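You operate a simulated robot arm through the tools that you are given. There is no shell and no other tool.

You run a simulated two-armed robot. Do the job below in one go: nothing can be reset, and whatever is moved stays where it is left.

JOB
Run the reel's line right out, wind it in and lock the reel.

The check looks at the end state, three seconds after you hand in, the way a careful person would. Anything else that was tipped, shoved, dropped, spilled or broken makes it a failure.

ROBOT AND FRAMES
Two 7-joint arms with two-finger parallel grippers on one trunk that stands fixed in place. Base frame: the origin is at the foot of the trunk, x ahead of it, y to its left, z up. Lengths are in mm, angles in degrees, forces in N, time in s.
The left shoulder is at [70, 130, 1037], the right one opposite. With the tool pointing down near the work surface each hand reaches from about 100 to 500 mm from the base axis, measured 20 degrees to its own side. Payload 1.57 kg a hand.
The tool frame of a hand sits at the grasp point between the pads (the TCP): z along the fingers, y along the line on which they close. The tips reach 30 mm beyond it. Largest opening 80 mm; finger width 17, thickness 12; the body of the gripper, 40 by 82 mm, starts 80 mm behind the TCP.
Orientation is that of the tool frame in the base frame, as a unit quaternion [x, y, z, w]. With the fingers straight down and closing along the base's y, the tool's x points along the base's -x, its y along +y and its z along -z.

CONTROLS
- The arms move only by the tool drive_tool. It takes "left_series", "right_series" or both (then of equal length, played together; a hand with none holds still); each is a list of rows, each a list of 3 entries, a list of its own where there are three numbers: the shift along the tool's x, y, z in mm, then the turn, a rotation vector about the tool's x, y, z in degrees, then the finger opening in mm, from 0 to 80. In form: [[[x, y, z], [rx, ry, rz], fingers], ...]. A call has 1 to 20 rows; each row is the pose to reach, as a shift and turn from the pose commanded when the call began, along the tool's axes at that moment. Rows are played at 5 a second. More than 50 mm and 8.6 degrees between two rows, or a gripper value outside its range, and nothing of the call is played. Where a pose cannot be reached the arm comes as near as it can. A force on the tool above 40 N (or 10 N above the force at the start of the call, whichever is more), or a blocked arm, ends the call early, and 0.2 s more pass. Each finger travels about 108 mm/s and halts on what it meets, pressing with about 28 N; the grip force reading is that of the motor and also rises with nothing between the fingers. The clock runs only during rows and for 0.2 s after the last one: add rows that repeat a pose to give the fingers time. The reply holds the time, the measured pose of the TCP, the force on the tool along the base axes, the opening and the grip force, in the units named above and with some noise, with the torque about the TCP (base axes, N m) and any sound that the robot's microphone picked up.
- Cameras (640 x 400 px; columns grow to the right, rows downward): "scene" is now at [130.1, 50.6, 1244.9]; the picture's right is [0.58, -0.81, 0.00], its down [-0.61, -0.44, -0.66] and it looks along [0.54, 0.38, -0.75] (base axes); focal length 358 px, centre (320, 200). "left" rides on the left gripper at [72, 7, -122] in its tool frame; the picture's right is [-0.09, 1.00, 0.00], its down [-0.84, -0.08, -0.54] and it looks along [-0.54, -0.05, 0.84] (tool axes); focal length 238 px, centre (320, 200). "right" rides on the right gripper at [72, -7, -122] in its tool frame; the picture's right is [0.09, 1.00, 0.00], its down [-0.84, 0.08, -0.54] and it looks along [-0.54, 0.05, 0.84] (tool axes); focal length 238 px, centre (320, 200). There is no depth. A picture from a camera that has moved, and an enlarged one, comes with that camera's place and axes in the base frame and with its lens. The place of the scene camera against the robot may be out by one fixed shift of up to 18 mm in any direction.
- snapshot(camera): a new picture of that camera. It takes no simulated time.
- move_column(by): slides the trunk up (or, below 0, down) by that many mm; the arms and the scene camera ride with it, the base frame stays. It gives what a move gives, with no picture.
- pan_tilt(pan, tilt): turns the head with the scene camera to pan (to the left, within 86 degrees either way) and tilt (down, from -29 to 69), counted from straight ahead of the robot. It gives what a move gives.
- enlarge(camera, box): a new picture of the part [left, top, right, bottom] of that camera's present view, enlarged. It takes no simulated time.
- finish_job(): hands the job in; it is judged then, once.

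Places have to be worked out from the pictures, the camera data and where the tool is seen. Open the grippers and draw the arms clear of the work before you hand the job in, unless the task says otherwise.

The tools are called after ">>>" as a command line: name --argument value ..., lists and objects as JSON in quotes. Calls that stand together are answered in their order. drive_tool: Moves the arms, as the interface text tells. Its arguments: {"type":"object","properties":{"left_series":{"type":"array","items":{"type":"array"}},"right_series":{"type":"array","items":{"type":"array"}}},"required":[]} The other tools are called the same way: move_column (by) moves the trunk up or down; pan_tilt (pan, tilt) turns the head that bears the scene camera; snapshot (camera) takes a picture; enlarge (camera, box) takes an enlarged picture of a part of a camera's view; finish_job () hands the job in.

At the start:

```text
clock: 0.0
left_ee_pos: [221.4, 319.2, 939.7]
left_orientation: [-0.001, 1.0, -0.001, 0.0]
left_force: [-0.1, -0.9, 0.2]
left_moment: [0.0, -0.02, 0.03]
left_finger_gap: 80.0
left_gripper_force: 0.0
right_ee_pos: [320.9, 62.4, 965.4]
right_orientation: [-0.001, 1.0, 0.0, -0.001]
right_force: [0.2, -0.5, -0.5]
right_moment: [0.03, -0.01, -0.02]
right_finger_gap: 80.0
right_gripper_force: 0.1
trunk travel left (down, up): [-675.0, 265.0]
head pan, tilt (commanded): [35.6, 48.7]
```

scene: 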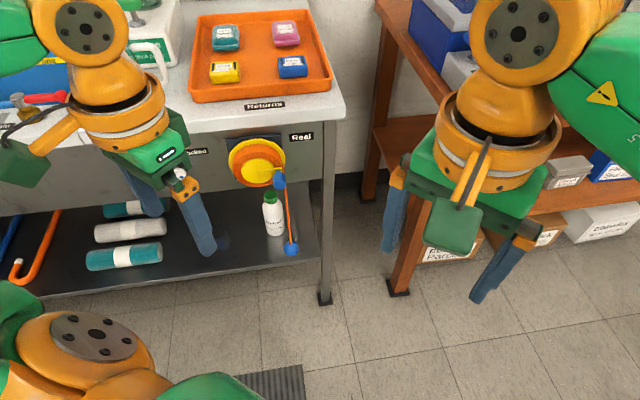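
right: 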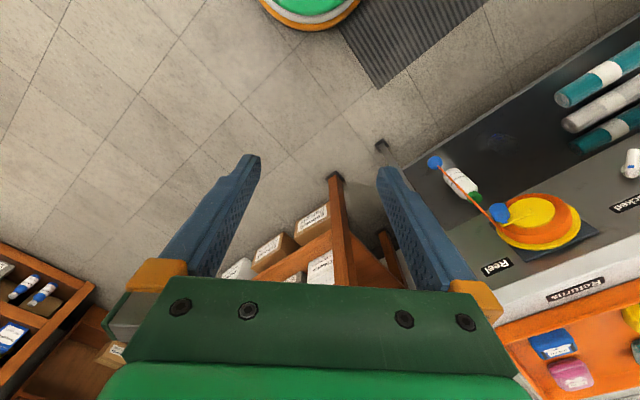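
left: 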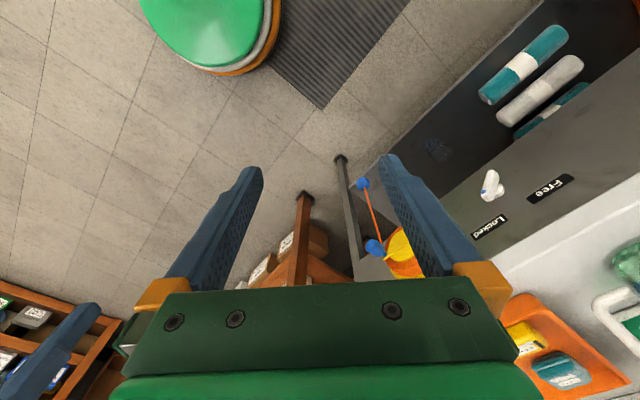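

I'll start by enlarging the views to see the reel, its line and the lock switch in detail.

>>> enlarge --camera "scene" --box '[160, 100, 360, 270]'

>>> enlarge --camera "right" --box '[400, 120, 640, 300]'

>>> enlarge --camera "left" --box '[320, 100, 640, 300]'

```text
2.35 times, centred on (260, 185) of scene
camera zoom: at [130.1, 50.6, 1244.9], right [0.58, -0.81, 0.0], down [-0.61, -0.44, -0.66], along [0.54, 0.38, -0.75], focal length 843 px, centre (461, 235)
```

zoom: 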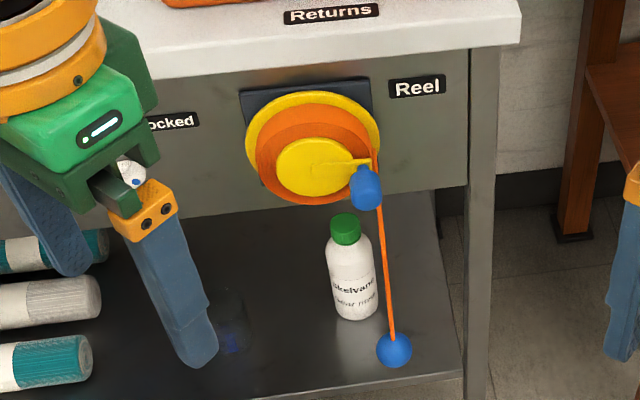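

```text
2.22 times, centred on (520, 210) of right
camera zoom: at [251.9, 55.8, 1087.8], right [-0.09, 1.0, 0.0], down [0.84, 0.08, 0.54], along [0.54, 0.05, -0.84], focal length 530 px, centre (-124, 178)
```

zoom: 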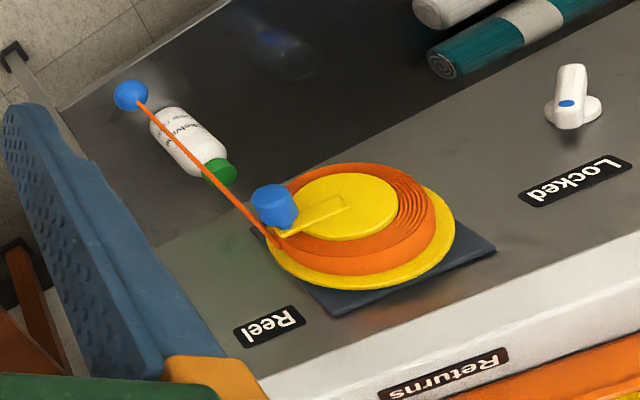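

```text
2.00 times, centred on (480, 200) of left
camera zoom: at [148.6, 325.7, 1063.1], right [0.09, 1.0, 0.0], down [0.84, -0.08, 0.54], along [0.54, -0.05, -0.84], focal length 477 px, centre (0, 200)
```

zoom: 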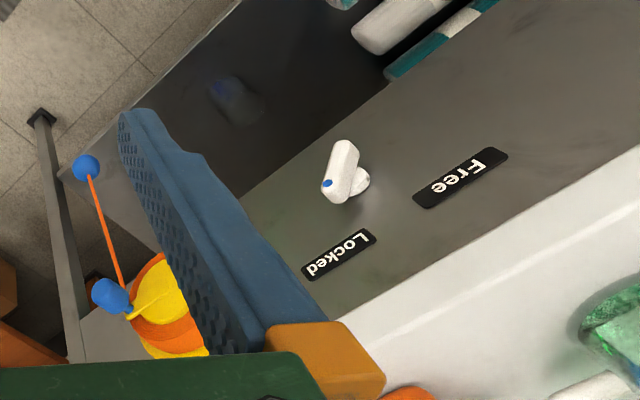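

The reel with crank and ball-ended line sits on the bench's front panel at about (443, 411, 785), and a white lock lever with Free/Locked labels sits to its left. I move the left hand back toward the robot to clear the view, and turn the head further left.

>>> pan_tilt --pan 48 --tilt 44

>>> drive_tool --left_series '[[[20, -20, -20], [0, 0, 0], 80], [[40, -40, -40], [0, 0, 0], 80], [[60, -60, -60], [0, 0, 0], 80], [[60, -60, -60], [0, 0, 0], 80]]'

>>> snapshot --camera "scene"

```text
clock: 0.7
left_ee_pos: [220.6, 318.1, 940.6]
left_orientation: [-0.001, 1.0, 0.0, -0.001]
left_force: [0.2, 0.6, 0.4]
left_moment: [0.03, -0.03, 0.02]
left_finger_gap: 80.0
left_gripper_force: 0.1
right_ee_pos: [321.9, 62.6, 964.8]
right_orientation: [0.0, 1.0, 0.0, -0.001]
right_force: [1.0, 0.5, 0.0]
right_moment: [-0.02, 0.01, -0.01]
right_finger_gap: 80.1
right_gripper_force: 0.2
trunk travel left (down, up): [-675.0, 265.0]
head pan, tilt (commanded): [48.0, 44.0]
```

```text
clock: 1.7
left_ee_pos: [164.1, 260.7, 1000.4]
left_orientation: [0.0, 1.0, 0.0, -0.001]
left_force: [0.8, 0.2, -1.0]
left_moment: [-0.03, 0.02, 0.01]
left_finger_gap: 80.2
left_gripper_force: 0.0
right_ee_pos: [322.2, 62.8, 965.5]
right_orientation: [0.0, 1.0, -0.001, 0.0]
right_force: [0.3, 0.9, -0.2]
right_moment: [-0.03, 0.0, 0.01]
right_finger_gap: 80.2
right_gripper_force: 0.0
trunk travel left (down, up): [-675.0, 265.0]
head pan, tilt (commanded): [48.0, 44.0]
```

```text
taken
camera scene: at [121.7, 66.4, 1251.4], right [0.74, -0.67, 0.0], down [-0.46, -0.52, -0.72], along [0.48, 0.53, -0.69], focal length 358 px, centre (320, 200)
```

scene: 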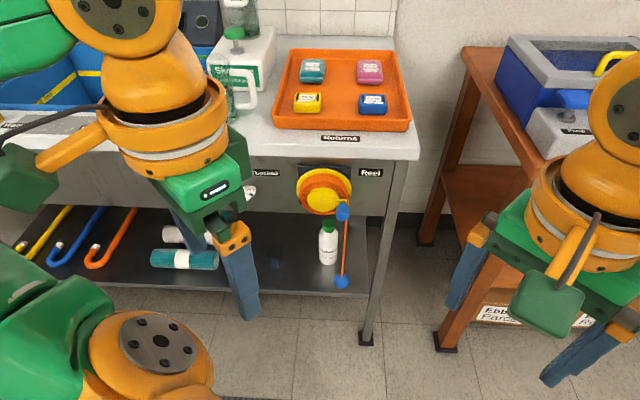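

Triangulating with the two calibrated wrist cameras puts the panel's inward normal at about 47° yaw. The crank knob comes out near (474, 400, 737), the lever tip near (369, 572, 733), the ball near (512, 424, 425), and the "Locked" label near (412, 571, 770). I'll yaw the left hand toward the panel first.

>>> drive_tool --left_series '[[[-12, 11, 16], [0, 0, -7.8], 80], [[-25, 23, 33], [0, 0, -15.6], 80], [[-38, 35, 50], [0, 0, -23.4], 80], [[-50, 46, 66], [0, 0, -31.2], 80], [[-63, 58, 83], [0, 0, -39], 80], [[-76, 69, 100], [0, 0, -47], 80], [[-76, 69, 100], [0, 0, -47], 80]]'

```text
clock: 3.3
left_ee_pos: [236.5, 328.0, 899.3]
left_orientation: [-0.399, 0.917, 0.0, 0.0]
left_force: [0.5, -0.3, 0.1]
left_moment: [0.01, -0.01, 0.02]
left_finger_gap: 80.1
left_gripper_force: 0.0
right_ee_pos: [321.3, 62.7, 965.8]
right_orientation: [0.0, 1.0, 0.001, 0.0]
right_force: [0.0, -0.4, -0.3]
right_moment: [-0.02, -0.02, 0.01]
right_finger_gap: 79.9
right_gripper_force: 0.0
trunk travel left (down, up): [-675.0, 265.0]
head pan, tilt (commanded): [48.0, 44.0]
```

The yaw is right, with tool x along −n. Now I pitch the tool up to point at the panel while advancing to about 180 mm from it.

>>> drive_tool --left_series '[[[-10, -1, 10], [0, -8, 0], 80], [[-20, -2, 20], [0, -16, 0], 80], [[-30, -3, 30], [0, -24, 0], 80], [[-40, -4, 40], [0, -32, 0], 80], [[-50, -5, 50], [0, -40, 0], 80], [[-60, -6, 60], [0, -48, 0], 80], [[-70, -7, 70], [0, -56, 0], 80], [[-80, -8, 80], [0, -64, 0], 80], [[-90, -9, 90], [0, -72, 0], 80], [[-100, -10, 100], [0, -80, 0], 80], [[-110, -10, 110], [0, -85, 0], 80], [[-119, -11, 119], [0, -90, 0], 80], [[-119, -11, 119], [0, -90, 0], 80]]'

>>> snapshot --camera "left"

>>> snapshot --camera "scene"

```text
clock: 6.1
left_ee_pos: [327.3, 408.6, 781.7]
left_orientation: [-0.282, 0.648, 0.282, 0.649]
left_force: [-0.1, 0.3, -0.2]
left_moment: [0.03, 0.0, 0.0]
left_finger_gap: 80.1
left_gripper_force: 0.0
left hand out of reach, approached as far as the arm can: row 3, 4, 5, 6, 7, 8
right_ee_pos: [322.7, 62.8, 965.1]
right_orientation: [-0.001, 1.0, -0.001, -0.001]
right_force: [0.6, 0.1, -0.5]
right_moment: [-0.02, -0.03, 0.02]
right_finger_gap: 79.8
right_gripper_force: 0.1
trunk travel left (down, up): [-675.0, 265.0]
head pan, tilt (commanded): [48.0, 44.0]
```

```text
taken
camera left: at [238.1, 323.6, 711.0], right [-0.73, 0.68, 0.09], down [-0.31, -0.45, 0.84], along [0.61, 0.58, 0.54], focal length 238 px, centre (320, 200)
```

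left: 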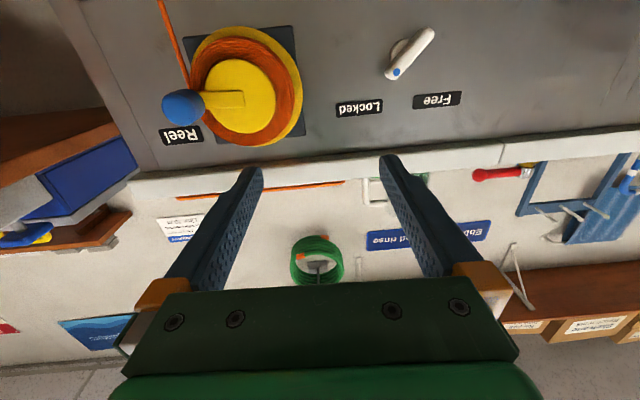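

```text
taken
camera scene: at [121.4, 66.0, 1251.4], right [0.74, -0.67, 0.0], down [-0.46, -0.52, -0.72], along [0.48, 0.53, -0.69], focal length 358 px, centre (320, 200)
```

scene: 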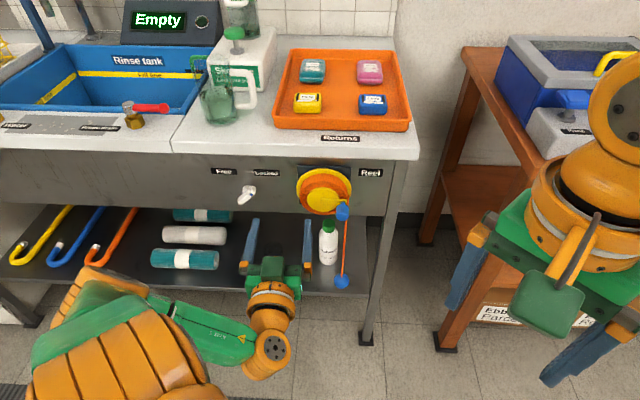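

The arm reached the panel-facing pose and the view is clear. I'll zoom in on the lock lever and the reel in both cameras.

>>> enlarge --camera "left" --box '[320, 10, 500, 125]'

>>> enlarge --camera "left" --box '[130, 0, 330, 160]'

>>> enlarge --camera "scene" --box '[200, 150, 300, 215]'

>>> enlarge --camera "scene" --box '[270, 150, 400, 300]'

```text
3.48 times, centred on (410, 68) of left
camera zoom: at [238.1, 323.6, 711.0], right [-0.73, 0.68, 0.09], down [-0.31, -0.45, 0.84], along [0.61, 0.58, 0.54], focal length 829 px, centre (7, 661)
```

zoom: 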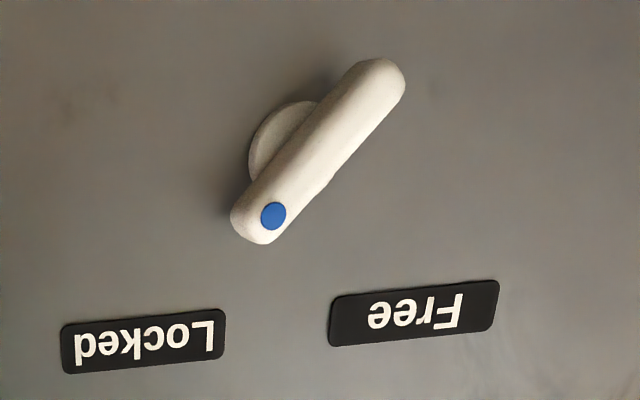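

```text
2.50 times, centred on (230, 80) of left
camera zoom: at [238.1, 323.6, 711.0], right [-0.73, 0.68, 0.09], down [-0.31, -0.45, 0.84], along [0.61, 0.58, 0.54], focal length 596 px, centre (545, 500)
```

zoom: 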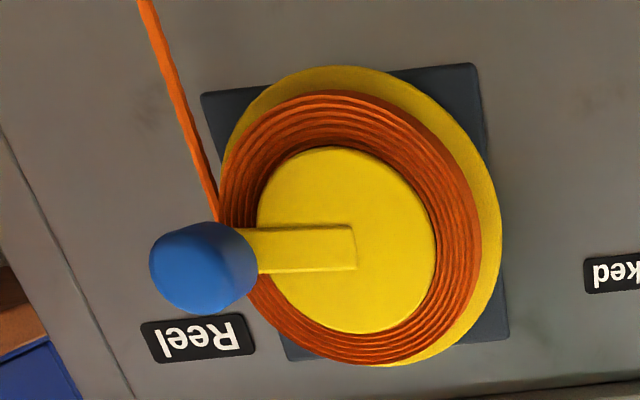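

```text
6.15 times, centred on (250, 182) of scene
camera zoom: at [121.4, 66.0, 1251.4], right [0.74, -0.67, 0.0], down [-0.46, -0.52, -0.72], along [0.48, 0.53, -0.69], focal length 2204 px, centre (751, 308)
```

zoom: 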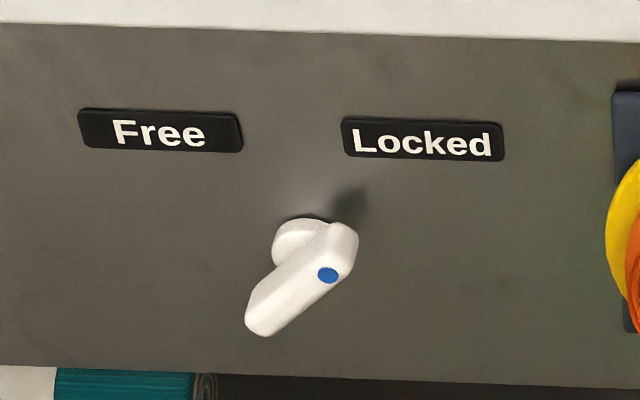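

```text
2.67 times, centred on (335, 225) of scene
camera zoom: at [121.4, 66.0, 1251.4], right [0.74, -0.67, 0.0], down [-0.46, -0.52, -0.72], along [0.48, 0.53, -0.69], focal length 955 px, centre (280, 133)
```

zoom: 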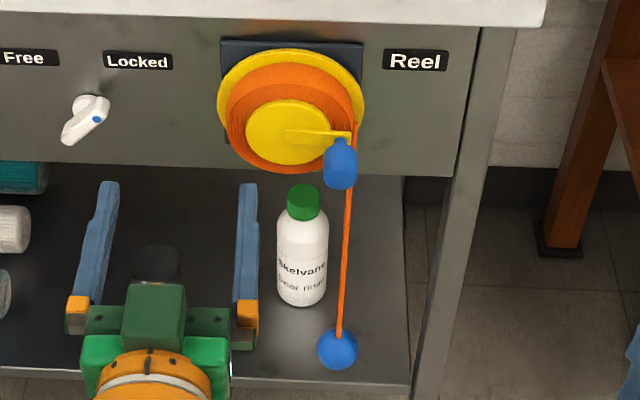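

The dot end of the lock bar points at "Locked", so the reel is locked and must be freed first. I put the bar's pivot at n≈698 (panel), r≈−133, z≈724, with the bar tilted 45° up-right. I'll bring the left hand in front of it, rolled 45° so the fingers straddle the bar.

>>> drive_tool --left_series '[[[10, 16, 8], [0, 0, 7.5], 80], [[20, 32, 16], [0, 0, 15], 80], [[30, 48, 28], [0, 0, 22.5], 80], [[40, 64, 40], [0, 0, 30], 80], [[50, 80, 54], [0, 0, 37.5], 80], [[58, 93.6, 68], [0, 0, 45], 80], [[58, 93.6, 68], [0, 0, 45], 80]]'

>>> snapshot --camera "left"

>>> snapshot --camera "scene"

```text
clock: 7.7
left_ee_pos: [306.0, 521.7, 723.0]
left_orientation: [-0.012, 0.707, 0.509, 0.491]
left_force: [0.3, -0.7, -0.3]
left_moment: [-0.03, 0.03, 0.01]
left_finger_gap: 79.9
left_gripper_force: 0.0
right_ee_pos: [321.8, 62.9, 966.0]
right_orientation: [0.0, 1.0, 0.0, 0.0]
right_force: [-0.3, -0.5, 0.3]
right_moment: [0.0, 0.01, -0.02]
right_finger_gap: 80.0
right_gripper_force: 0.0
trunk travel left (down, up): [-675.0, 265.0]
head pan, tilt (commanded): [48.0, 44.0]
```

```text
taken
camera left: at [180.8, 471.0, 677.5], right [-0.47, 0.43, 0.77], down [0.1, -0.84, 0.54], along [0.88, 0.33, 0.35], focal length 238 px, centre (320, 200)
```

left: 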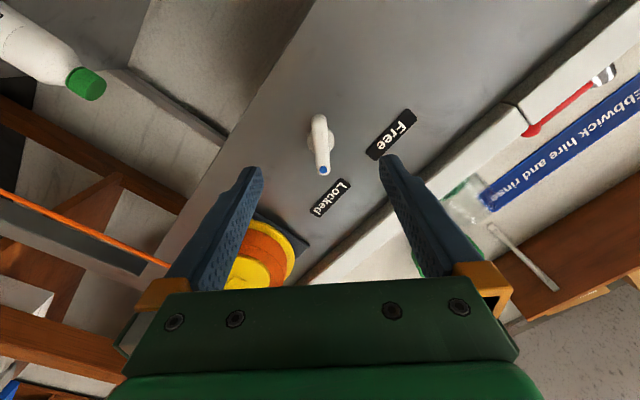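

```text
taken
camera scene: at [121.4, 65.9, 1251.4], right [0.74, -0.67, 0.0], down [-0.46, -0.52, -0.72], along [0.48, 0.53, -0.69], focal length 358 px, centre (320, 200)
```

scene: 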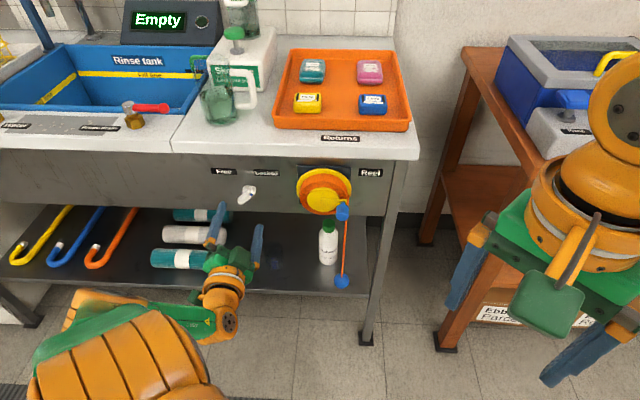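

The bar is centred between the open fingers and aligned with the tool's x axis (offset about 1 mm). I advance 65 mm along the tool axis so that the fingertips straddle it.

>>> drive_tool --left_series '[[[0, 0, 20], [0, 0, 0], 80], [[0, 0, 40], [0, 0, 0], 80], [[0, 0, 55], [0, 0, 0], 80], [[0, 0, 65], [0, 0, 0], 80], [[0, 0, 65], [0, 0, 0], 80]]'

>>> snapshot --camera "left"

>>> enlarge --camera "scene" --box '[180, 150, 320, 240]'

```text
clock: 8.9
left_ee_pos: [348.9, 568.5, 721.4]
left_orientation: [-0.013, 0.707, 0.51, 0.491]
left_force: [-1.1, 0.2, 0.0]
left_moment: [-0.01, -0.02, 0.02]
left_finger_gap: 79.7
left_gripper_force: 0.0
right_ee_pos: [321.7, 63.1, 965.0]
right_orientation: [0.0, 1.0, 0.0, -0.001]
right_force: [0.1, -0.5, 0.0]
right_moment: [0.0, 0.0, -0.02]
right_finger_gap: 79.9
right_gripper_force: 0.0
trunk travel left (down, up): [-675.0, 265.0]
head pan, tilt (commanded): [48.0, 44.0]
```

```text
taken
camera left: at [224.3, 518.0, 676.6], right [-0.47, 0.44, 0.77], down [0.1, -0.84, 0.54], along [0.88, 0.33, 0.35], focal length 238 px, centre (320, 200)
```

left: 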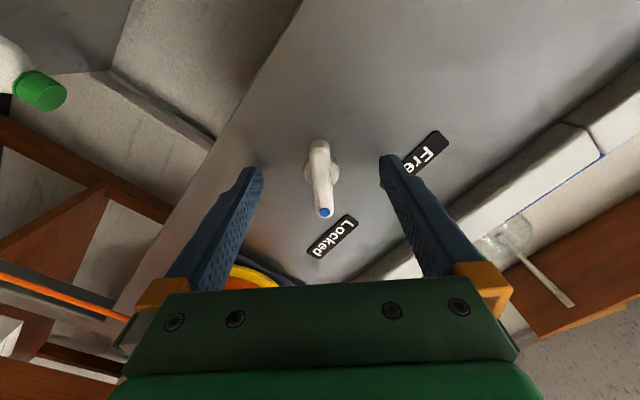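

```text
4.44 times, centred on (250, 195) of scene
camera zoom: at [121.3, 66.1, 1251.4], right [0.74, -0.67, 0.0], down [-0.46, -0.52, -0.72], along [0.48, 0.53, -0.69], focal length 1592 px, centre (631, 222)
```

zoom: 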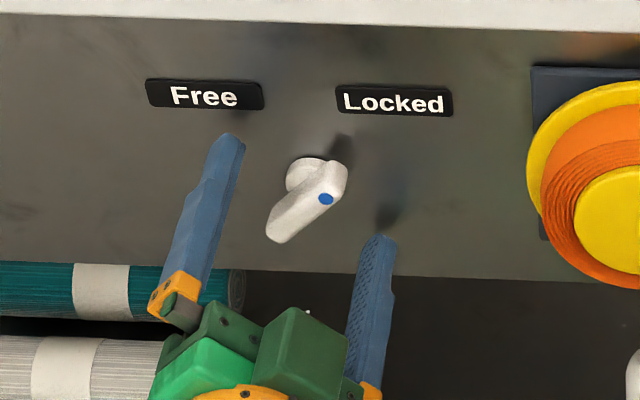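

The fingertips straddle the bar evenly. Now I close the fingers on it.

>>> drive_tool --left_series '[[[0, 0, 0], [0, 0, 0], 40], [[0, 0, 0], [0, 0, 0], 20], [[0, 0, 0], [0, 0, 0], 5], [[0, 0, 0], [0, 0, 0], 5], [[0, 0, 0], [0, 0, 0], 5]]'

>>> snapshot --camera "left"

```text
clock: 10.1
left_ee_pos: [349.2, 567.8, 721.7]
left_orientation: [-0.012, 0.707, 0.509, 0.491]
left_force: [1.4, 6.1, 7.7]
left_moment: [-0.41, 0.37, -0.12]
left_finger_gap: 13.5
left_gripper_force: 30.1
right_ee_pos: [322.1, 63.9, 966.4]
right_orientation: [0.0, 1.0, 0.0, 0.0]
right_force: [-0.6, 0.1, 0.0]
right_moment: [0.02, 0.0, -0.01]
right_finger_gap: 79.9
right_gripper_force: 0.0
trunk travel left (down, up): [-675.0, 265.0]
head pan, tilt (commanded): [48.0, 44.0]
```

```text
taken
camera left: at [223.8, 518.5, 677.1], right [-0.47, 0.43, 0.77], down [0.1, -0.84, 0.54], along [0.88, 0.33, 0.35], focal length 238 px, centre (320, 200)
```

left: 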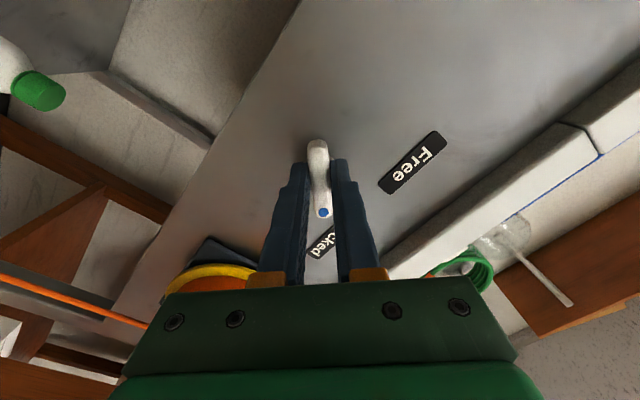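

I have a grip of 13.5 mm on the bar, with about 8 N of side load along +y, so the pivot is slightly that way. I nudge the hand 1.5 mm in +y to centre it before turning.

>>> drive_tool --left_series '[[[0, 0.8, 0], [0, 0, 0], 5], [[0, 1.5, 0], [0, 0, 0], 5], [[0, 1.5, 0], [0, 0, 0], 5]]'

```text
clock: 10.9
left_ee_pos: [347.2, 569.5, 722.6]
left_orientation: [-0.012, 0.707, 0.509, 0.491]
left_force: [0.2, 6.2, 2.9]
left_moment: [0.16, -0.17, -0.98]
left_finger_gap: 12.9
left_gripper_force: 30.1
right_ee_pos: [321.6, 63.4, 965.0]
right_orientation: [0.0, 1.0, -0.001, 0.0]
right_force: [0.4, 0.1, 0.3]
right_moment: [0.0, -0.04, 0.01]
right_finger_gap: 79.8
right_gripper_force: 0.0
trunk travel left (down, up): [-675.0, 265.0]
head pan, tilt (commanded): [48.0, 44.0]
```

The side load dropped. Now I turn the bar counter-clockwise (negative rz) toward Free, 30° first to see how it responds.

>>> drive_tool --left_series '[[[0, 0, 0], [0, 0, -6], 5], [[0, 0, 0], [0, 0, -12], 5], [[0, 0, 0], [0, 0, -18], 5], [[0, 0, 0], [0, 0, -24], 5], [[0, 0, 0], [0, 0, -30], 5], [[0, 0, 0], [0, 0, -30], 5]]'

>>> enlarge --camera "scene" --box '[180, 150, 320, 240]'

```text
clock: 12.3
left_ee_pos: [348.2, 569.2, 721.4]
left_orientation: [-0.195, 0.681, 0.362, 0.606]
left_force: [-2.1, -5.2, -8.1]
left_moment: [-0.51, 0.58, -0.56]
left_finger_gap: 13.1
left_gripper_force: 29.9
right_ee_pos: [322.4, 63.8, 965.6]
right_orientation: [0.001, 1.0, -0.001, -0.001]
right_force: [-0.4, 0.2, 0.2]
right_moment: [0.01, -0.03, 0.0]
right_finger_gap: 79.8
right_gripper_force: 0.0
trunk travel left (down, up): [-675.0, 265.0]
head pan, tilt (commanded): [48.0, 44.0]
```

```text
4.44 times, centred on (250, 195) of scene
camera zoom: at [122.7, 66.9, 1251.1], right [0.74, -0.67, 0.0], down [-0.47, -0.52, -0.72], along [0.48, 0.53, -0.7], focal length 1592 px, centre (631, 222)
```

zoom: 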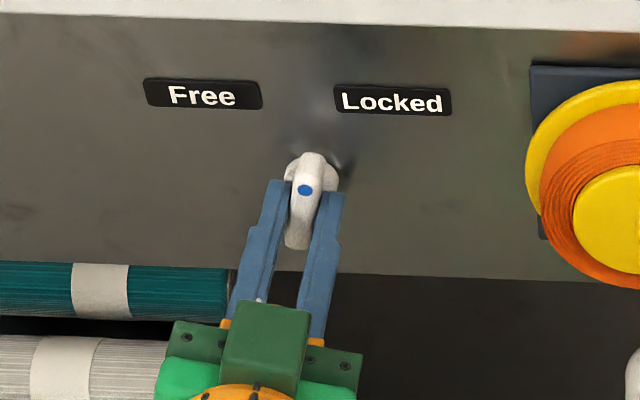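

The bar turns with the hand. I continue another 60° toward Free.

>>> drive_tool --left_series '[[[0, 0, 0], [0, 0, -6], 5], [[0, 0, 0], [0, 0, -12], 5], [[0, 0, 0], [0, 0, -18], 5], [[0, 0, 0], [0, 0, -24], 5], [[0, 0, 0], [0, 0, -30], 5], [[0, 0, 0], [0, 0, -36], 5], [[0, 0, 0], [0, 0, -42], 5], [[0, 0, 0], [0, 0, -48], 5], [[0, 0, 0], [0, 0, -54], 5], [[0, 0, 0], [0, 0, -60], 5], [[0, 0, 0], [0, 0, -60], 5]]'

>>> enlarge --camera "scene" --box '[180, 150, 320, 240]'

>>> snapshot --camera "left"

```text
clock: 14.4
left_ee_pos: [338.6, 547.7, 751.1]
left_orientation: [-0.475, 0.552, 0.081, 0.681]
left_force: [0.0, -0.7, -0.6]
left_moment: [0.02, 0.0, -0.03]
left_finger_gap: 5.0
left_gripper_force: 0.0
left hand out of reach, approached as far as the arm can: row 4, 5, 6, 7, 8, 9, 10
right_ee_pos: [320.4, 61.5, 966.8]
right_orientation: [0.0, 1.0, -0.001, 0.0]
right_force: [-0.7, -0.5, -0.1]
right_moment: [0.02, -0.02, 0.01]
right_finger_gap: 79.7
right_gripper_force: 0.1
trunk travel left (down, up): [-675.0, 265.0]
head pan, tilt (commanded): [48.0, 44.0]
stopped in row 10 (left hand): the force on the tool passed its limit at 47 N (the readings are from after the stop); the commanded pose is now the measured one
```

```text
4.44 times, centred on (250, 195) of scene
camera zoom: at [119.4, 65.2, 1251.7], right [0.74, -0.67, 0.0], down [-0.46, -0.52, -0.72], along [0.48, 0.54, -0.69], focal length 1592 px, centre (631, 222)
```

zoom: 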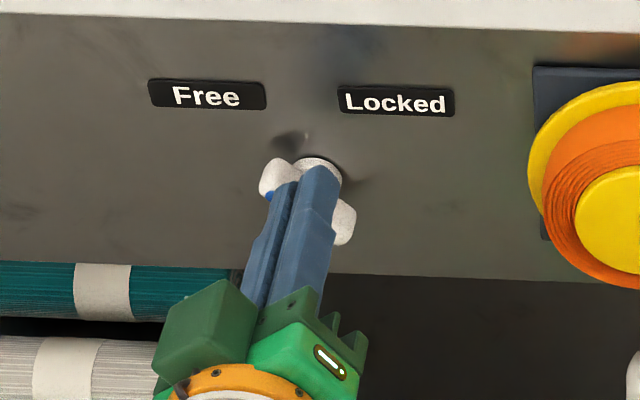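

```text
taken
camera left: at [278.9, 431.8, 696.1], right [-0.67, 0.57, -0.48], down [-0.63, -0.09, 0.77], along [0.4, 0.81, 0.42], focal length 238 px, centre (320, 200)
```

left: 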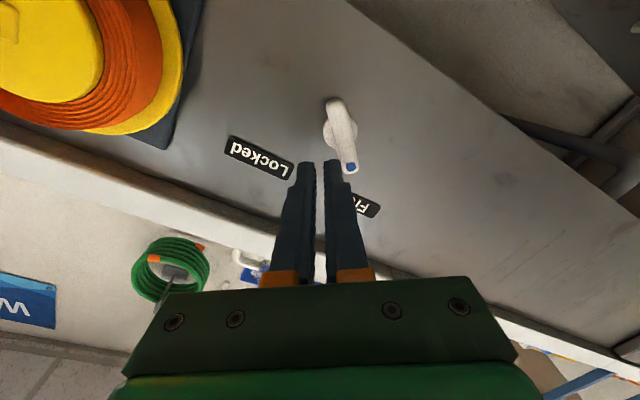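

The hand hit its reach limit near the end and slipped off, but the bar appears to have swung over to the Free side. I'll back straight out along the tool axis and look at the lever.

>>> drive_tool --left_series '[[[0, 0, -15], [0, 0, 0], 5], [[0, 0, -35], [0, 0, 0], 5], [[0, 0, -60], [0, 0, 0], 20], [[0, 0, -85], [0, 0, 0], 40], [[0, 0, -85], [0, 0, 0], 60]]'

>>> snapshot --camera "left"

>>> enlarge --camera "scene" --box '[180, 150, 320, 240]'

```text
clock: 15.6
left_ee_pos: [281.5, 486.4, 754.6]
left_orientation: [-0.475, 0.552, 0.081, 0.681]
left_force: [-0.2, -0.1, 0.0]
left_moment: [0.0, 0.0, 0.0]
left_finger_gap: 60.3
left_gripper_force: 0.0
right_ee_pos: [322.6, 62.6, 965.6]
right_orientation: [0.001, 1.0, 0.0, -0.001]
right_force: [-0.6, 0.3, 0.4]
right_moment: [0.01, 0.02, 0.01]
right_finger_gap: 79.7
right_gripper_force: 0.0
trunk travel left (down, up): [-675.0, 265.0]
head pan, tilt (commanded): [48.0, 44.0]
```

```text
taken
camera left: at [222.9, 369.4, 699.5], right [-0.67, 0.57, -0.48], down [-0.63, -0.09, 0.77], along [0.4, 0.81, 0.42], focal length 238 px, centre (320, 200)
```

left: 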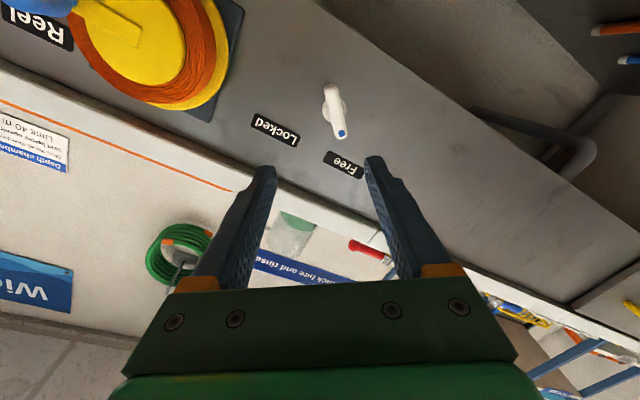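

```text
4.44 times, centred on (250, 195) of scene
camera zoom: at [121.8, 66.4, 1251.4], right [0.74, -0.67, 0.0], down [-0.47, -0.52, -0.72], along [0.48, 0.53, -0.69], focal length 1592 px, centre (631, 222)
```

zoom: 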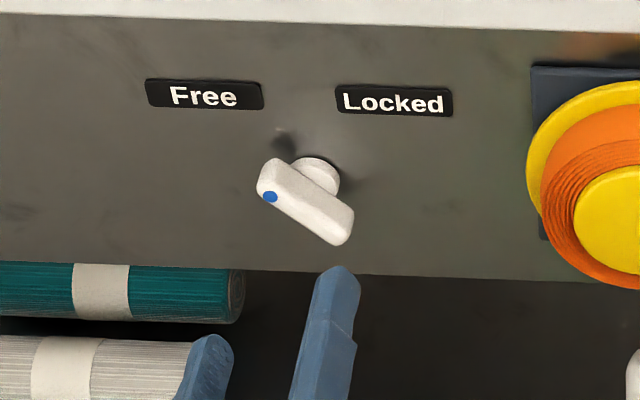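

The bar's dot has moved from about +12 mm to −13 mm of the pivot, which mirrors its old position, so the lock is at Free. I'll check whether the reel or ball moved when it was released.

>>> snapshot --camera "scene"

>>> enlarge --camera "scene" --box '[270, 150, 400, 300]'

>>> snapshot --camera "right"

```text
taken
camera scene: at [121.8, 66.4, 1251.4], right [0.74, -0.67, 0.0], down [-0.47, -0.52, -0.72], along [0.48, 0.53, -0.69], focal length 358 px, centre (320, 200)
```

scene: 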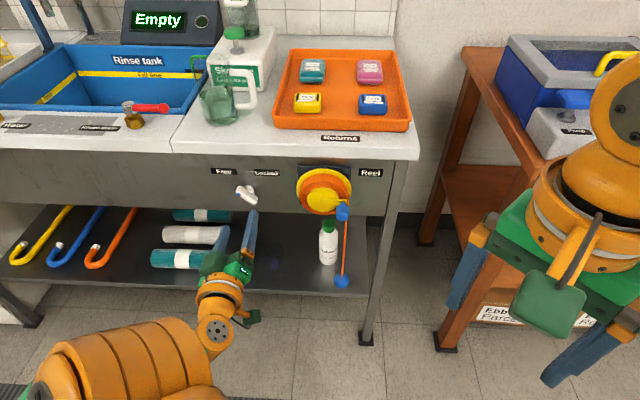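

```text
2.67 times, centred on (335, 225) of scene
camera zoom: at [121.8, 66.4, 1251.4], right [0.74, -0.67, 0.0], down [-0.47, -0.52, -0.72], along [0.48, 0.53, -0.69], focal length 955 px, centre (280, 133)
```

zoom: 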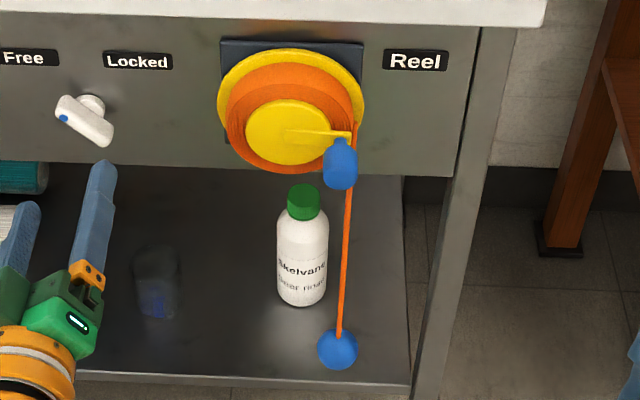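

```text
taken
camera right: at [252.6, 55.6, 1087.7], right [-0.09, 1.0, 0.0], down [0.84, 0.08, 0.54], along [0.54, 0.05, -0.84], focal length 238 px, centre (320, 200)
```

right: 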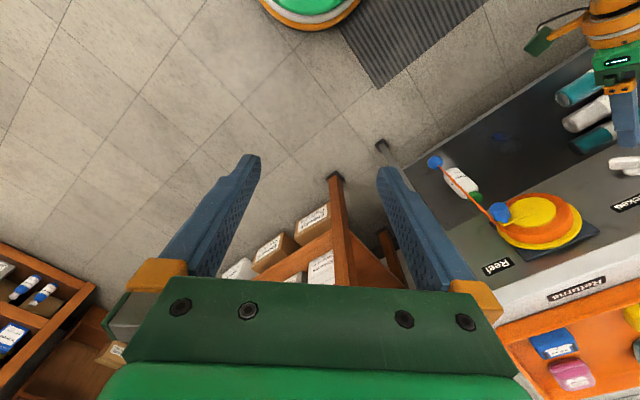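

The ball and crank haven't moved, so the reel holds by friction. I'll square the left hand back to the panel and bring it in front of the crank knob (n≈614, r≈74, z≈743; hub centre r≈32, z≈746).

>>> drive_tool --left_series '[[[15.8, -20.6, -3], [0.25, -0.53, 5.65], 60], [[31.7, -41.3, -6.1], [0.5, -1.07, 11.3], 60], [[47.5, -62, -9.2], [0.75, -1.6, 16.95], 60], [[63.3, -82.6, -12.2], [1, -2.13, 22.6], 70], [[79.2, -103.3, -15.3], [1.25, -2.67, 28.25], 80], [[95, -123.9, -18.3], [1.5, -3.2, 33.9], 80], [[95, -123.9, -18.3], [1.5, -3.2, 33.9], 80]]'

>>> snapshot --camera "left"

>>> snapshot --camera "scene"

```text
clock: 17.2
left_ee_pos: [383.7, 366.7, 748.7]
left_orientation: [-0.281, 0.649, 0.282, 0.648]
left_force: [0.2, -0.7, -0.1]
left_moment: [-0.04, 0.03, 0.03]
left_finger_gap: 80.1
left_gripper_force: 0.1
right_ee_pos: [322.3, 61.8, 964.5]
right_orientation: [0.001, 1.0, 0.0, 0.0]
right_force: [0.2, -1.0, -0.5]
right_moment: [-0.03, 0.01, 0.01]
right_finger_gap: 79.8
right_gripper_force: 0.0
trunk travel left (down, up): [-675.0, 265.0]
head pan, tilt (commanded): [48.0, 44.0]
```

```text
taken
camera left: at [295.2, 283.1, 677.6], right [-0.73, 0.68, 0.09], down [-0.31, -0.45, 0.84], along [0.61, 0.58, 0.54], focal length 238 px, centre (320, 200)
```

left: 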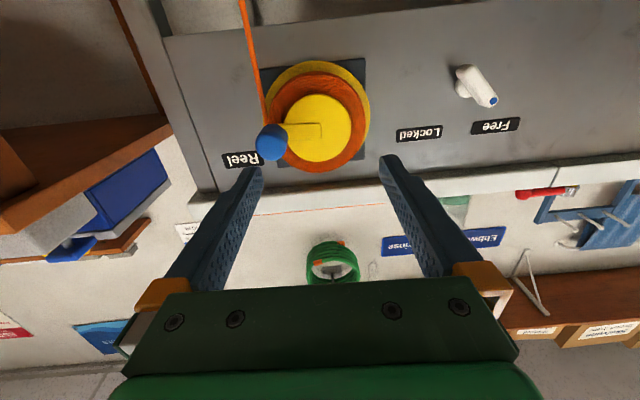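

```text
taken
camera scene: at [121.2, 66.3, 1251.4], right [0.74, -0.67, 0.0], down [-0.46, -0.52, -0.72], along [0.48, 0.53, -0.69], focal length 358 px, centre (320, 200)
```

scene: 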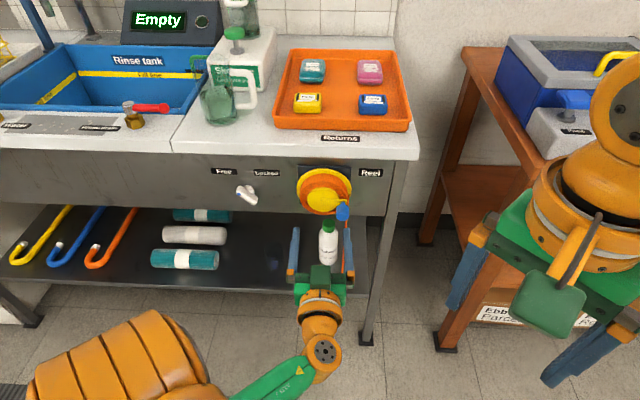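

The hand is square in front of the reel. I zoom in to get accurate positions of the knob and hub.

>>> enlarge --camera "left" --box '[220, 40, 400, 180]'

```text
2.86 times, centred on (310, 110) of left
camera zoom: at [295.2, 283.1, 677.6], right [-0.73, 0.68, 0.09], down [-0.31, -0.45, 0.84], along [0.61, 0.58, 0.54], focal length 681 px, centre (349, 457)
```

zoom: 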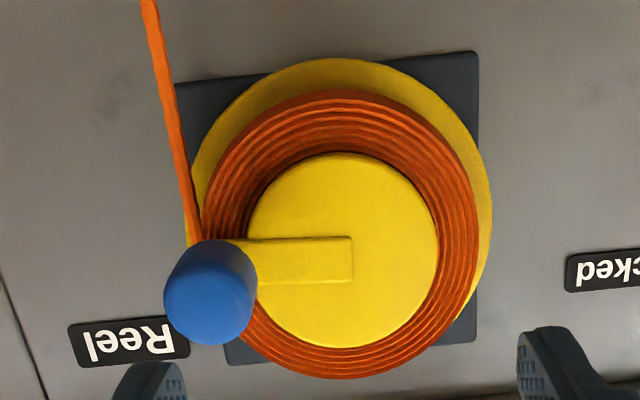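

I put the knob's centre at about n=610, r=72, z=743 with radius 13 mm, and the crank radius at about 41 mm. I line up the hand on the knob first, with the fingers opened to 56 mm.

>>> drive_tool --left_series '[[[2, -14, 3], [0, 0, 0], 70], [[4, -28, 6], [0, 0, 0], 60], [[5.7, -41.6, 10], [0, 0, 0], 56], [[5.7, -41.6, 10], [0, 0, 0], 56]]'

>>> snapshot --camera "left"

>>> enlarge --camera "scene" --box '[270, 150, 400, 300]'

```text
clock: 18.2
left_ee_pos: [420.9, 346.5, 741.8]
left_orientation: [-0.283, 0.648, 0.282, 0.648]
left_force: [0.3, -0.2, 0.5]
left_moment: [0.01, 0.0, -0.02]
left_finger_gap: 56.1
left_gripper_force: 0.0
right_ee_pos: [322.7, 62.6, 965.6]
right_orientation: [0.001, 1.0, -0.001, 0.0]
right_force: [0.3, -0.5, 0.0]
right_moment: [-0.04, -0.02, -0.01]
right_finger_gap: 80.1
right_gripper_force: 0.0
trunk travel left (down, up): [-675.0, 265.0]
head pan, tilt (commanded): [48.0, 44.0]
```

```text
taken
camera left: at [332.7, 261.9, 670.5], right [-0.73, 0.68, 0.09], down [-0.31, -0.45, 0.84], along [0.61, 0.58, 0.54], focal length 238 px, centre (320, 200)
```

left: 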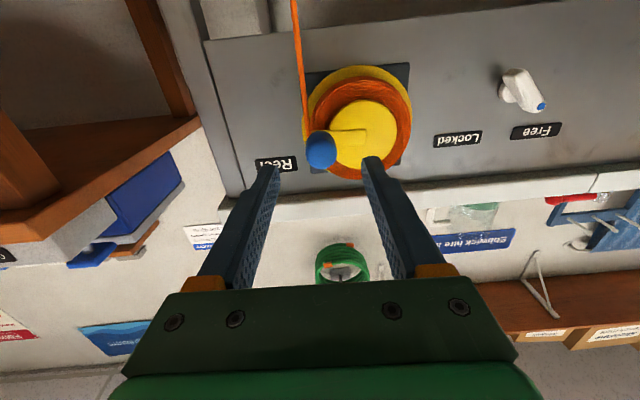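

```text
2.67 times, centred on (335, 225) of scene
camera zoom: at [121.3, 66.1, 1251.4], right [0.74, -0.67, 0.0], down [-0.46, -0.52, -0.72], along [0.48, 0.53, -0.69], focal length 955 px, centre (280, 133)
```

zoom: 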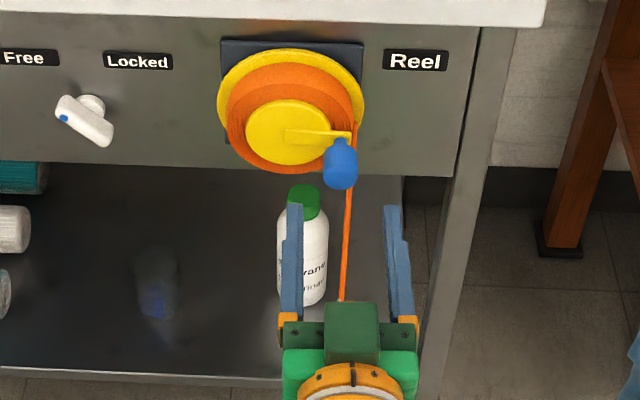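

The knob is centred between the fingers to within about 2 mm. I advance 54 mm so the fingers sit on either side of it.

>>> drive_tool --left_series '[[[0, 1, 15], [0, 0, 0], 56], [[0, 1, 30], [0, 0, 0], 56], [[0, 1, 44], [0, 0, 0], 56], [[0, 1, 54], [0, 0, 0], 56], [[0, 1, 54], [0, 0, 0], 56]]'

>>> snapshot --camera "left"

>>> enlarge --camera "scene" --box '[270, 150, 400, 300]'

```text
clock: 19.4
left_ee_pos: [457.4, 385.7, 741.0]
left_orientation: [-0.281, 0.649, 0.281, 0.649]
left_force: [-0.4, 0.4, -1.1]
left_moment: [0.01, -0.02, 0.01]
left_finger_gap: 55.9
left_gripper_force: 0.1
right_ee_pos: [322.7, 62.5, 965.0]
right_orientation: [0.002, 1.0, 0.001, 0.0]
right_force: [0.3, 0.2, 0.3]
right_moment: [-0.01, 0.05, 0.01]
right_finger_gap: 79.8
right_gripper_force: 0.0
trunk travel left (down, up): [-675.0, 265.0]
head pan, tilt (commanded): [48.0, 44.0]
```

```text
taken
camera left: at [369.1, 302.0, 670.2], right [-0.73, 0.68, 0.09], down [-0.31, -0.45, 0.84], along [0.61, 0.58, 0.54], focal length 238 px, centre (320, 200)
```

left: 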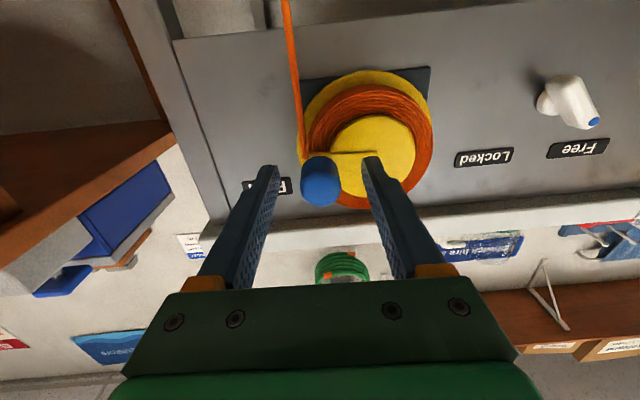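

```text
2.67 times, centred on (335, 225) of scene
camera zoom: at [121.4, 66.0, 1251.4], right [0.74, -0.67, 0.0], down [-0.46, -0.52, -0.72], along [0.48, 0.53, -0.69], focal length 955 px, centre (280, 133)
```

zoom: 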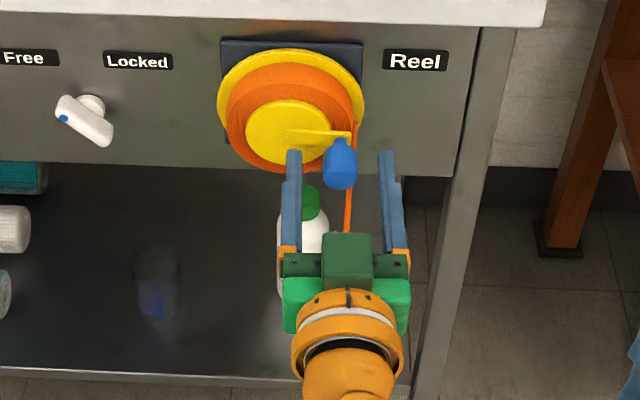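

The fingers straddle the knob about 15 mm past its centre. I close on it.

>>> drive_tool --left_series '[[[0, 0, 0], [0, 0, 0], 40], [[0, 0, 0], [0, 0, 0], 20], [[0, 0, 0], [0, 0, 0], 15], [[0, 0, 0], [0, 0, 0], 15]]'

>>> snapshot --camera "left"

```text
clock: 20.4
left_ee_pos: [457.3, 386.6, 740.8]
left_orientation: [-0.283, 0.648, 0.282, 0.648]
left_force: [0.8, 1.8, 1.9]
left_moment: [0.07, 0.0, -1.16]
left_finger_gap: 25.7
left_gripper_force: 37.5
right_ee_pos: [322.9, 63.3, 965.0]
right_orientation: [0.001, 1.0, 0.001, 0.0]
right_force: [-0.7, -0.7, -0.1]
right_moment: [-0.01, 0.01, 0.0]
right_finger_gap: 80.0
right_gripper_force: 0.1
trunk travel left (down, up): [-675.0, 265.0]
head pan, tilt (commanded): [48.0, 44.0]
```

```text
taken
camera left: at [369.1, 302.0, 670.2], right [-0.73, 0.68, 0.09], down [-0.31, -0.45, 0.84], along [0.61, 0.58, 0.54], focal length 238 px, centre (320, 200)
```

left: 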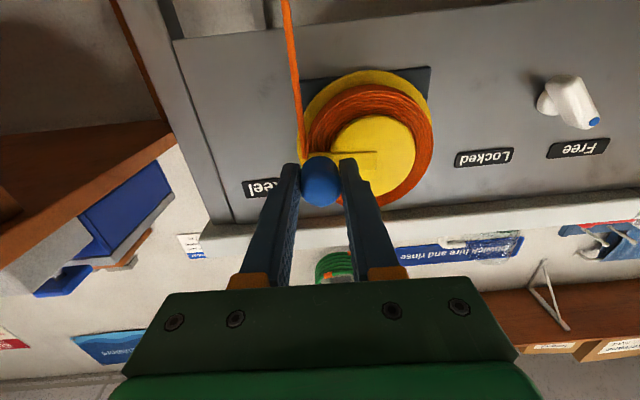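

I have a firm grip on the knob at 25.7 mm, with the TCP at r≈71, z≈741. I'll crank clockwise, the direction that pays line out, through a first 30° arc and watch forces and the ball.

>>> drive_tool --left_series '[[[3.4, 0.5, 0], [0, 0, 0], 15], [[6.9, 1.2, 0], [0, 0, 0], 15], [[10.2, 2.3, 0], [0, 0, 0], 15], [[13.4, 3.6, 0], [0, 0, 0], 15], [[16.5, 5.3, 0], [0, 0, 0], 15], [[19.4, 7.2, 0], [0, 0, 0], 15], [[19.4, 7.2, 0], [0, 0, 0], 15]]'

>>> snapshot --camera "left"

>>> enlarge --camera "scene" --box '[270, 150, 400, 300]'

```text
clock: 22.0
left_ee_pos: [453.9, 389.6, 718.6]
left_orientation: [-0.281, 0.651, 0.281, 0.647]
left_force: [2.0, -7.4, -7.0]
left_moment: [-0.46, 0.35, -1.27]
left_finger_gap: 25.9
left_gripper_force: 37.0
right_ee_pos: [324.5, 61.1, 963.1]
right_orientation: [0.0, 1.0, 0.0, -0.002]
right_force: [0.5, 0.3, 0.0]
right_moment: [-0.02, 0.03, -0.01]
right_finger_gap: 79.9
right_gripper_force: 0.0
trunk travel left (down, up): [-675.0, 265.0]
head pan, tilt (commanded): [48.0, 44.0]
```

```text
taken
camera left: at [364.2, 305.4, 648.8], right [-0.73, 0.68, 0.09], down [-0.31, -0.45, 0.84], along [0.61, 0.58, 0.54], focal length 238 px, centre (320, 200)
```

left: 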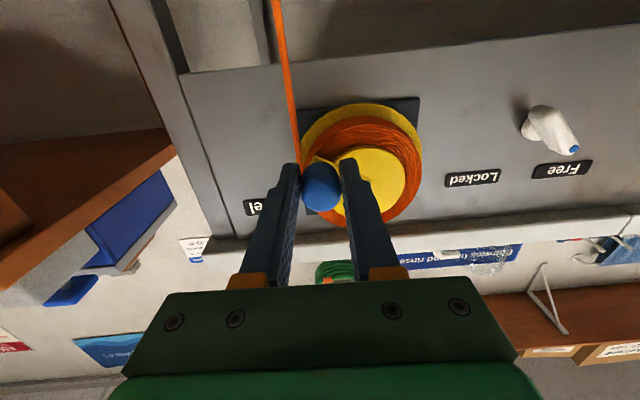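

```text
2.67 times, centred on (335, 225) of scene
camera zoom: at [123.9, 64.9, 1251.1], right [0.74, -0.67, 0.0], down [-0.47, -0.52, -0.72], along [0.48, 0.53, -0.7], focal length 955 px, centre (280, 133)
```

zoom: 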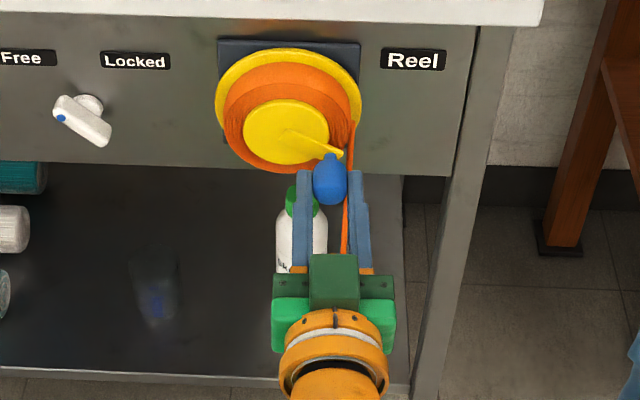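

The crank turned about 30° with the hand; deviations suggest the true centre is nearer r≈28.5, z≈739 with radius 42.5. I continue the clockwise arc down to the bottom using the refined circle.

>>> drive_tool --left_series '[[[6.8, 0.1, 0], [0, 0, 0], 15], [[10.3, 2.7, 0], [0, 0, 0], 15], [[15.6, 8.0, 0], [0, 0, 0], 15], [[19.8, 14.05, 0], [0, 0, 0], 15], [[22.9, 20.8, 0], [0, 0, 0], 15], [[24.85, 27.9, 0], [0, 0, 0], 15], [[25.5, 35.3, 0], [0, 0, 0], 15], [[25.5, 35.3, 0], [0, 0, 0], 15]]'

>>> enlarge --camera "scene" --box '[270, 150, 400, 300]'

>>> snapshot --camera "right"

```text
clock: 23.6
left_ee_pos: [425.7, 414.3, 683.5]
left_orientation: [-0.283, 0.66, 0.278, 0.638]
left_force: [-7.1, -7.5, -34.0]
left_moment: [-0.03, 0.01, 0.2]
left_finger_gap: 0.0
left_gripper_force: 21.4
right_ee_pos: [326.4, 66.7, 963.0]
right_orientation: [0.0, 1.0, -0.003, -0.003]
right_force: [0.3, 0.0, 0.1]
right_moment: [-0.02, 0.0, 0.04]
right_finger_gap: 79.9
right_gripper_force: 0.1
trunk travel left (down, up): [-675.0, 265.0]
head pan, tilt (commanded): [48.0, 44.0]
stopped in row 8 (left hand): the force on the tool passed its limit at 46 N (the readings are from after the stop); the commanded pose is now the measured one
```

```text
2.67 times, centred on (335, 225) of scene
camera zoom: at [126.6, 72.1, 1250.3], right [0.74, -0.67, 0.0], down [-0.47, -0.52, -0.71], along [0.48, 0.53, -0.7], focal length 955 px, centre (280, 133)
```

zoom: 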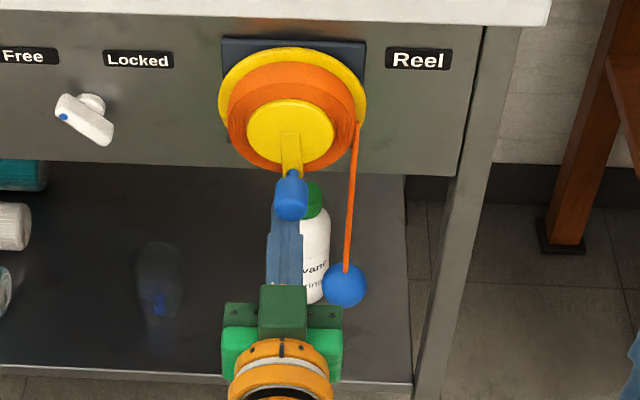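

```text
taken
camera right: at [256.7, 60.7, 1086.0], right [-0.09, 1.0, 0.0], down [0.84, 0.08, 0.54], along [0.53, 0.05, -0.84], focal length 238 px, centre (320, 200)
```

right: 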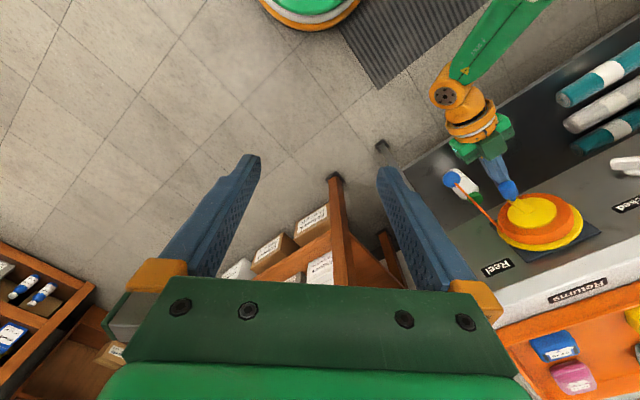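

Useful find: turning clockwise winds the line in (the ball rose), so paying out is counter-clockwise. The fingers slipped off below the knob, now at the bottom. I back away to remeasure, then will push the knob round with closed fingers, which tolerates circle errors better.

>>> drive_tool --left_series '[[[4, 0, -2], [0, 0, 0], 0], [[5, 0, -20], [0, 0, 0], 0], [[5, 0, -45], [0, 0, 0], 0], [[5, 0, -65], [0, 0, 0], 0], [[5, 0, -65], [0, 0, 0], 0]]'

>>> snapshot --camera "left"

>>> enlarge --camera "scene" --box '[270, 150, 400, 300]'

```text
clock: 24.9
left_ee_pos: [381.5, 362.9, 688.4]
left_orientation: [-0.282, 0.653, 0.281, 0.645]
left_force: [0.0, -0.4, -0.2]
left_moment: [-0.03, 0.0, -0.01]
left_finger_gap: 0.2
left_gripper_force: 21.9
right_ee_pos: [322.1, 62.2, 965.4]
right_orientation: [0.001, 1.0, 0.0, -0.001]
right_force: [-0.4, -0.4, 0.1]
right_moment: [-0.02, 0.0, -0.02]
right_finger_gap: 80.0
right_gripper_force: 0.1
trunk travel left (down, up): [-675.0, 265.0]
head pan, tilt (commanded): [48.0, 44.0]
```

```text
taken
camera left: at [291.2, 278.6, 619.7], right [-0.72, 0.68, 0.1], down [-0.31, -0.44, 0.84], along [0.62, 0.58, 0.53], focal length 238 px, centre (320, 200)
```

left: 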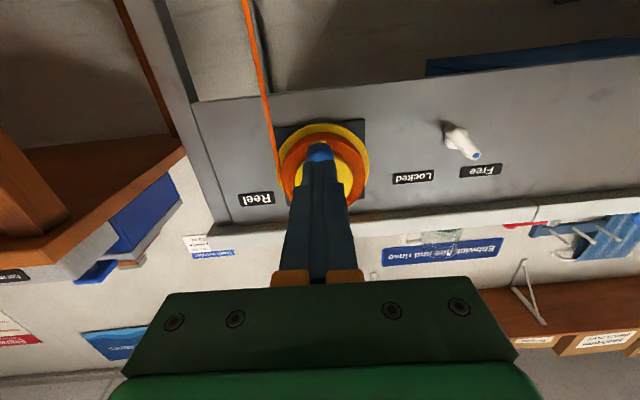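

```text
2.67 times, centred on (335, 225) of scene
camera zoom: at [121.4, 66.0, 1251.5], right [0.74, -0.67, 0.0], down [-0.46, -0.52, -0.72], along [0.48, 0.53, -0.69], focal length 955 px, centre (280, 133)
```

zoom: 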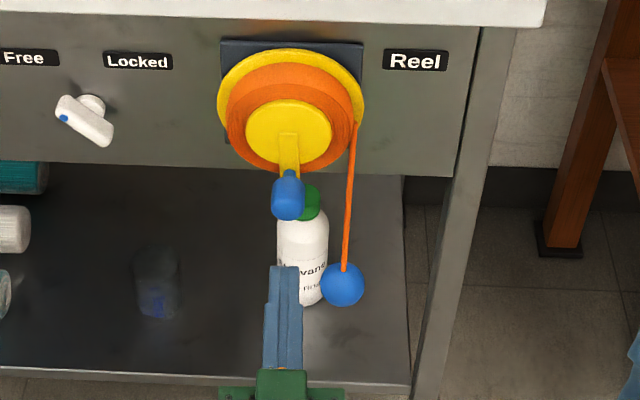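

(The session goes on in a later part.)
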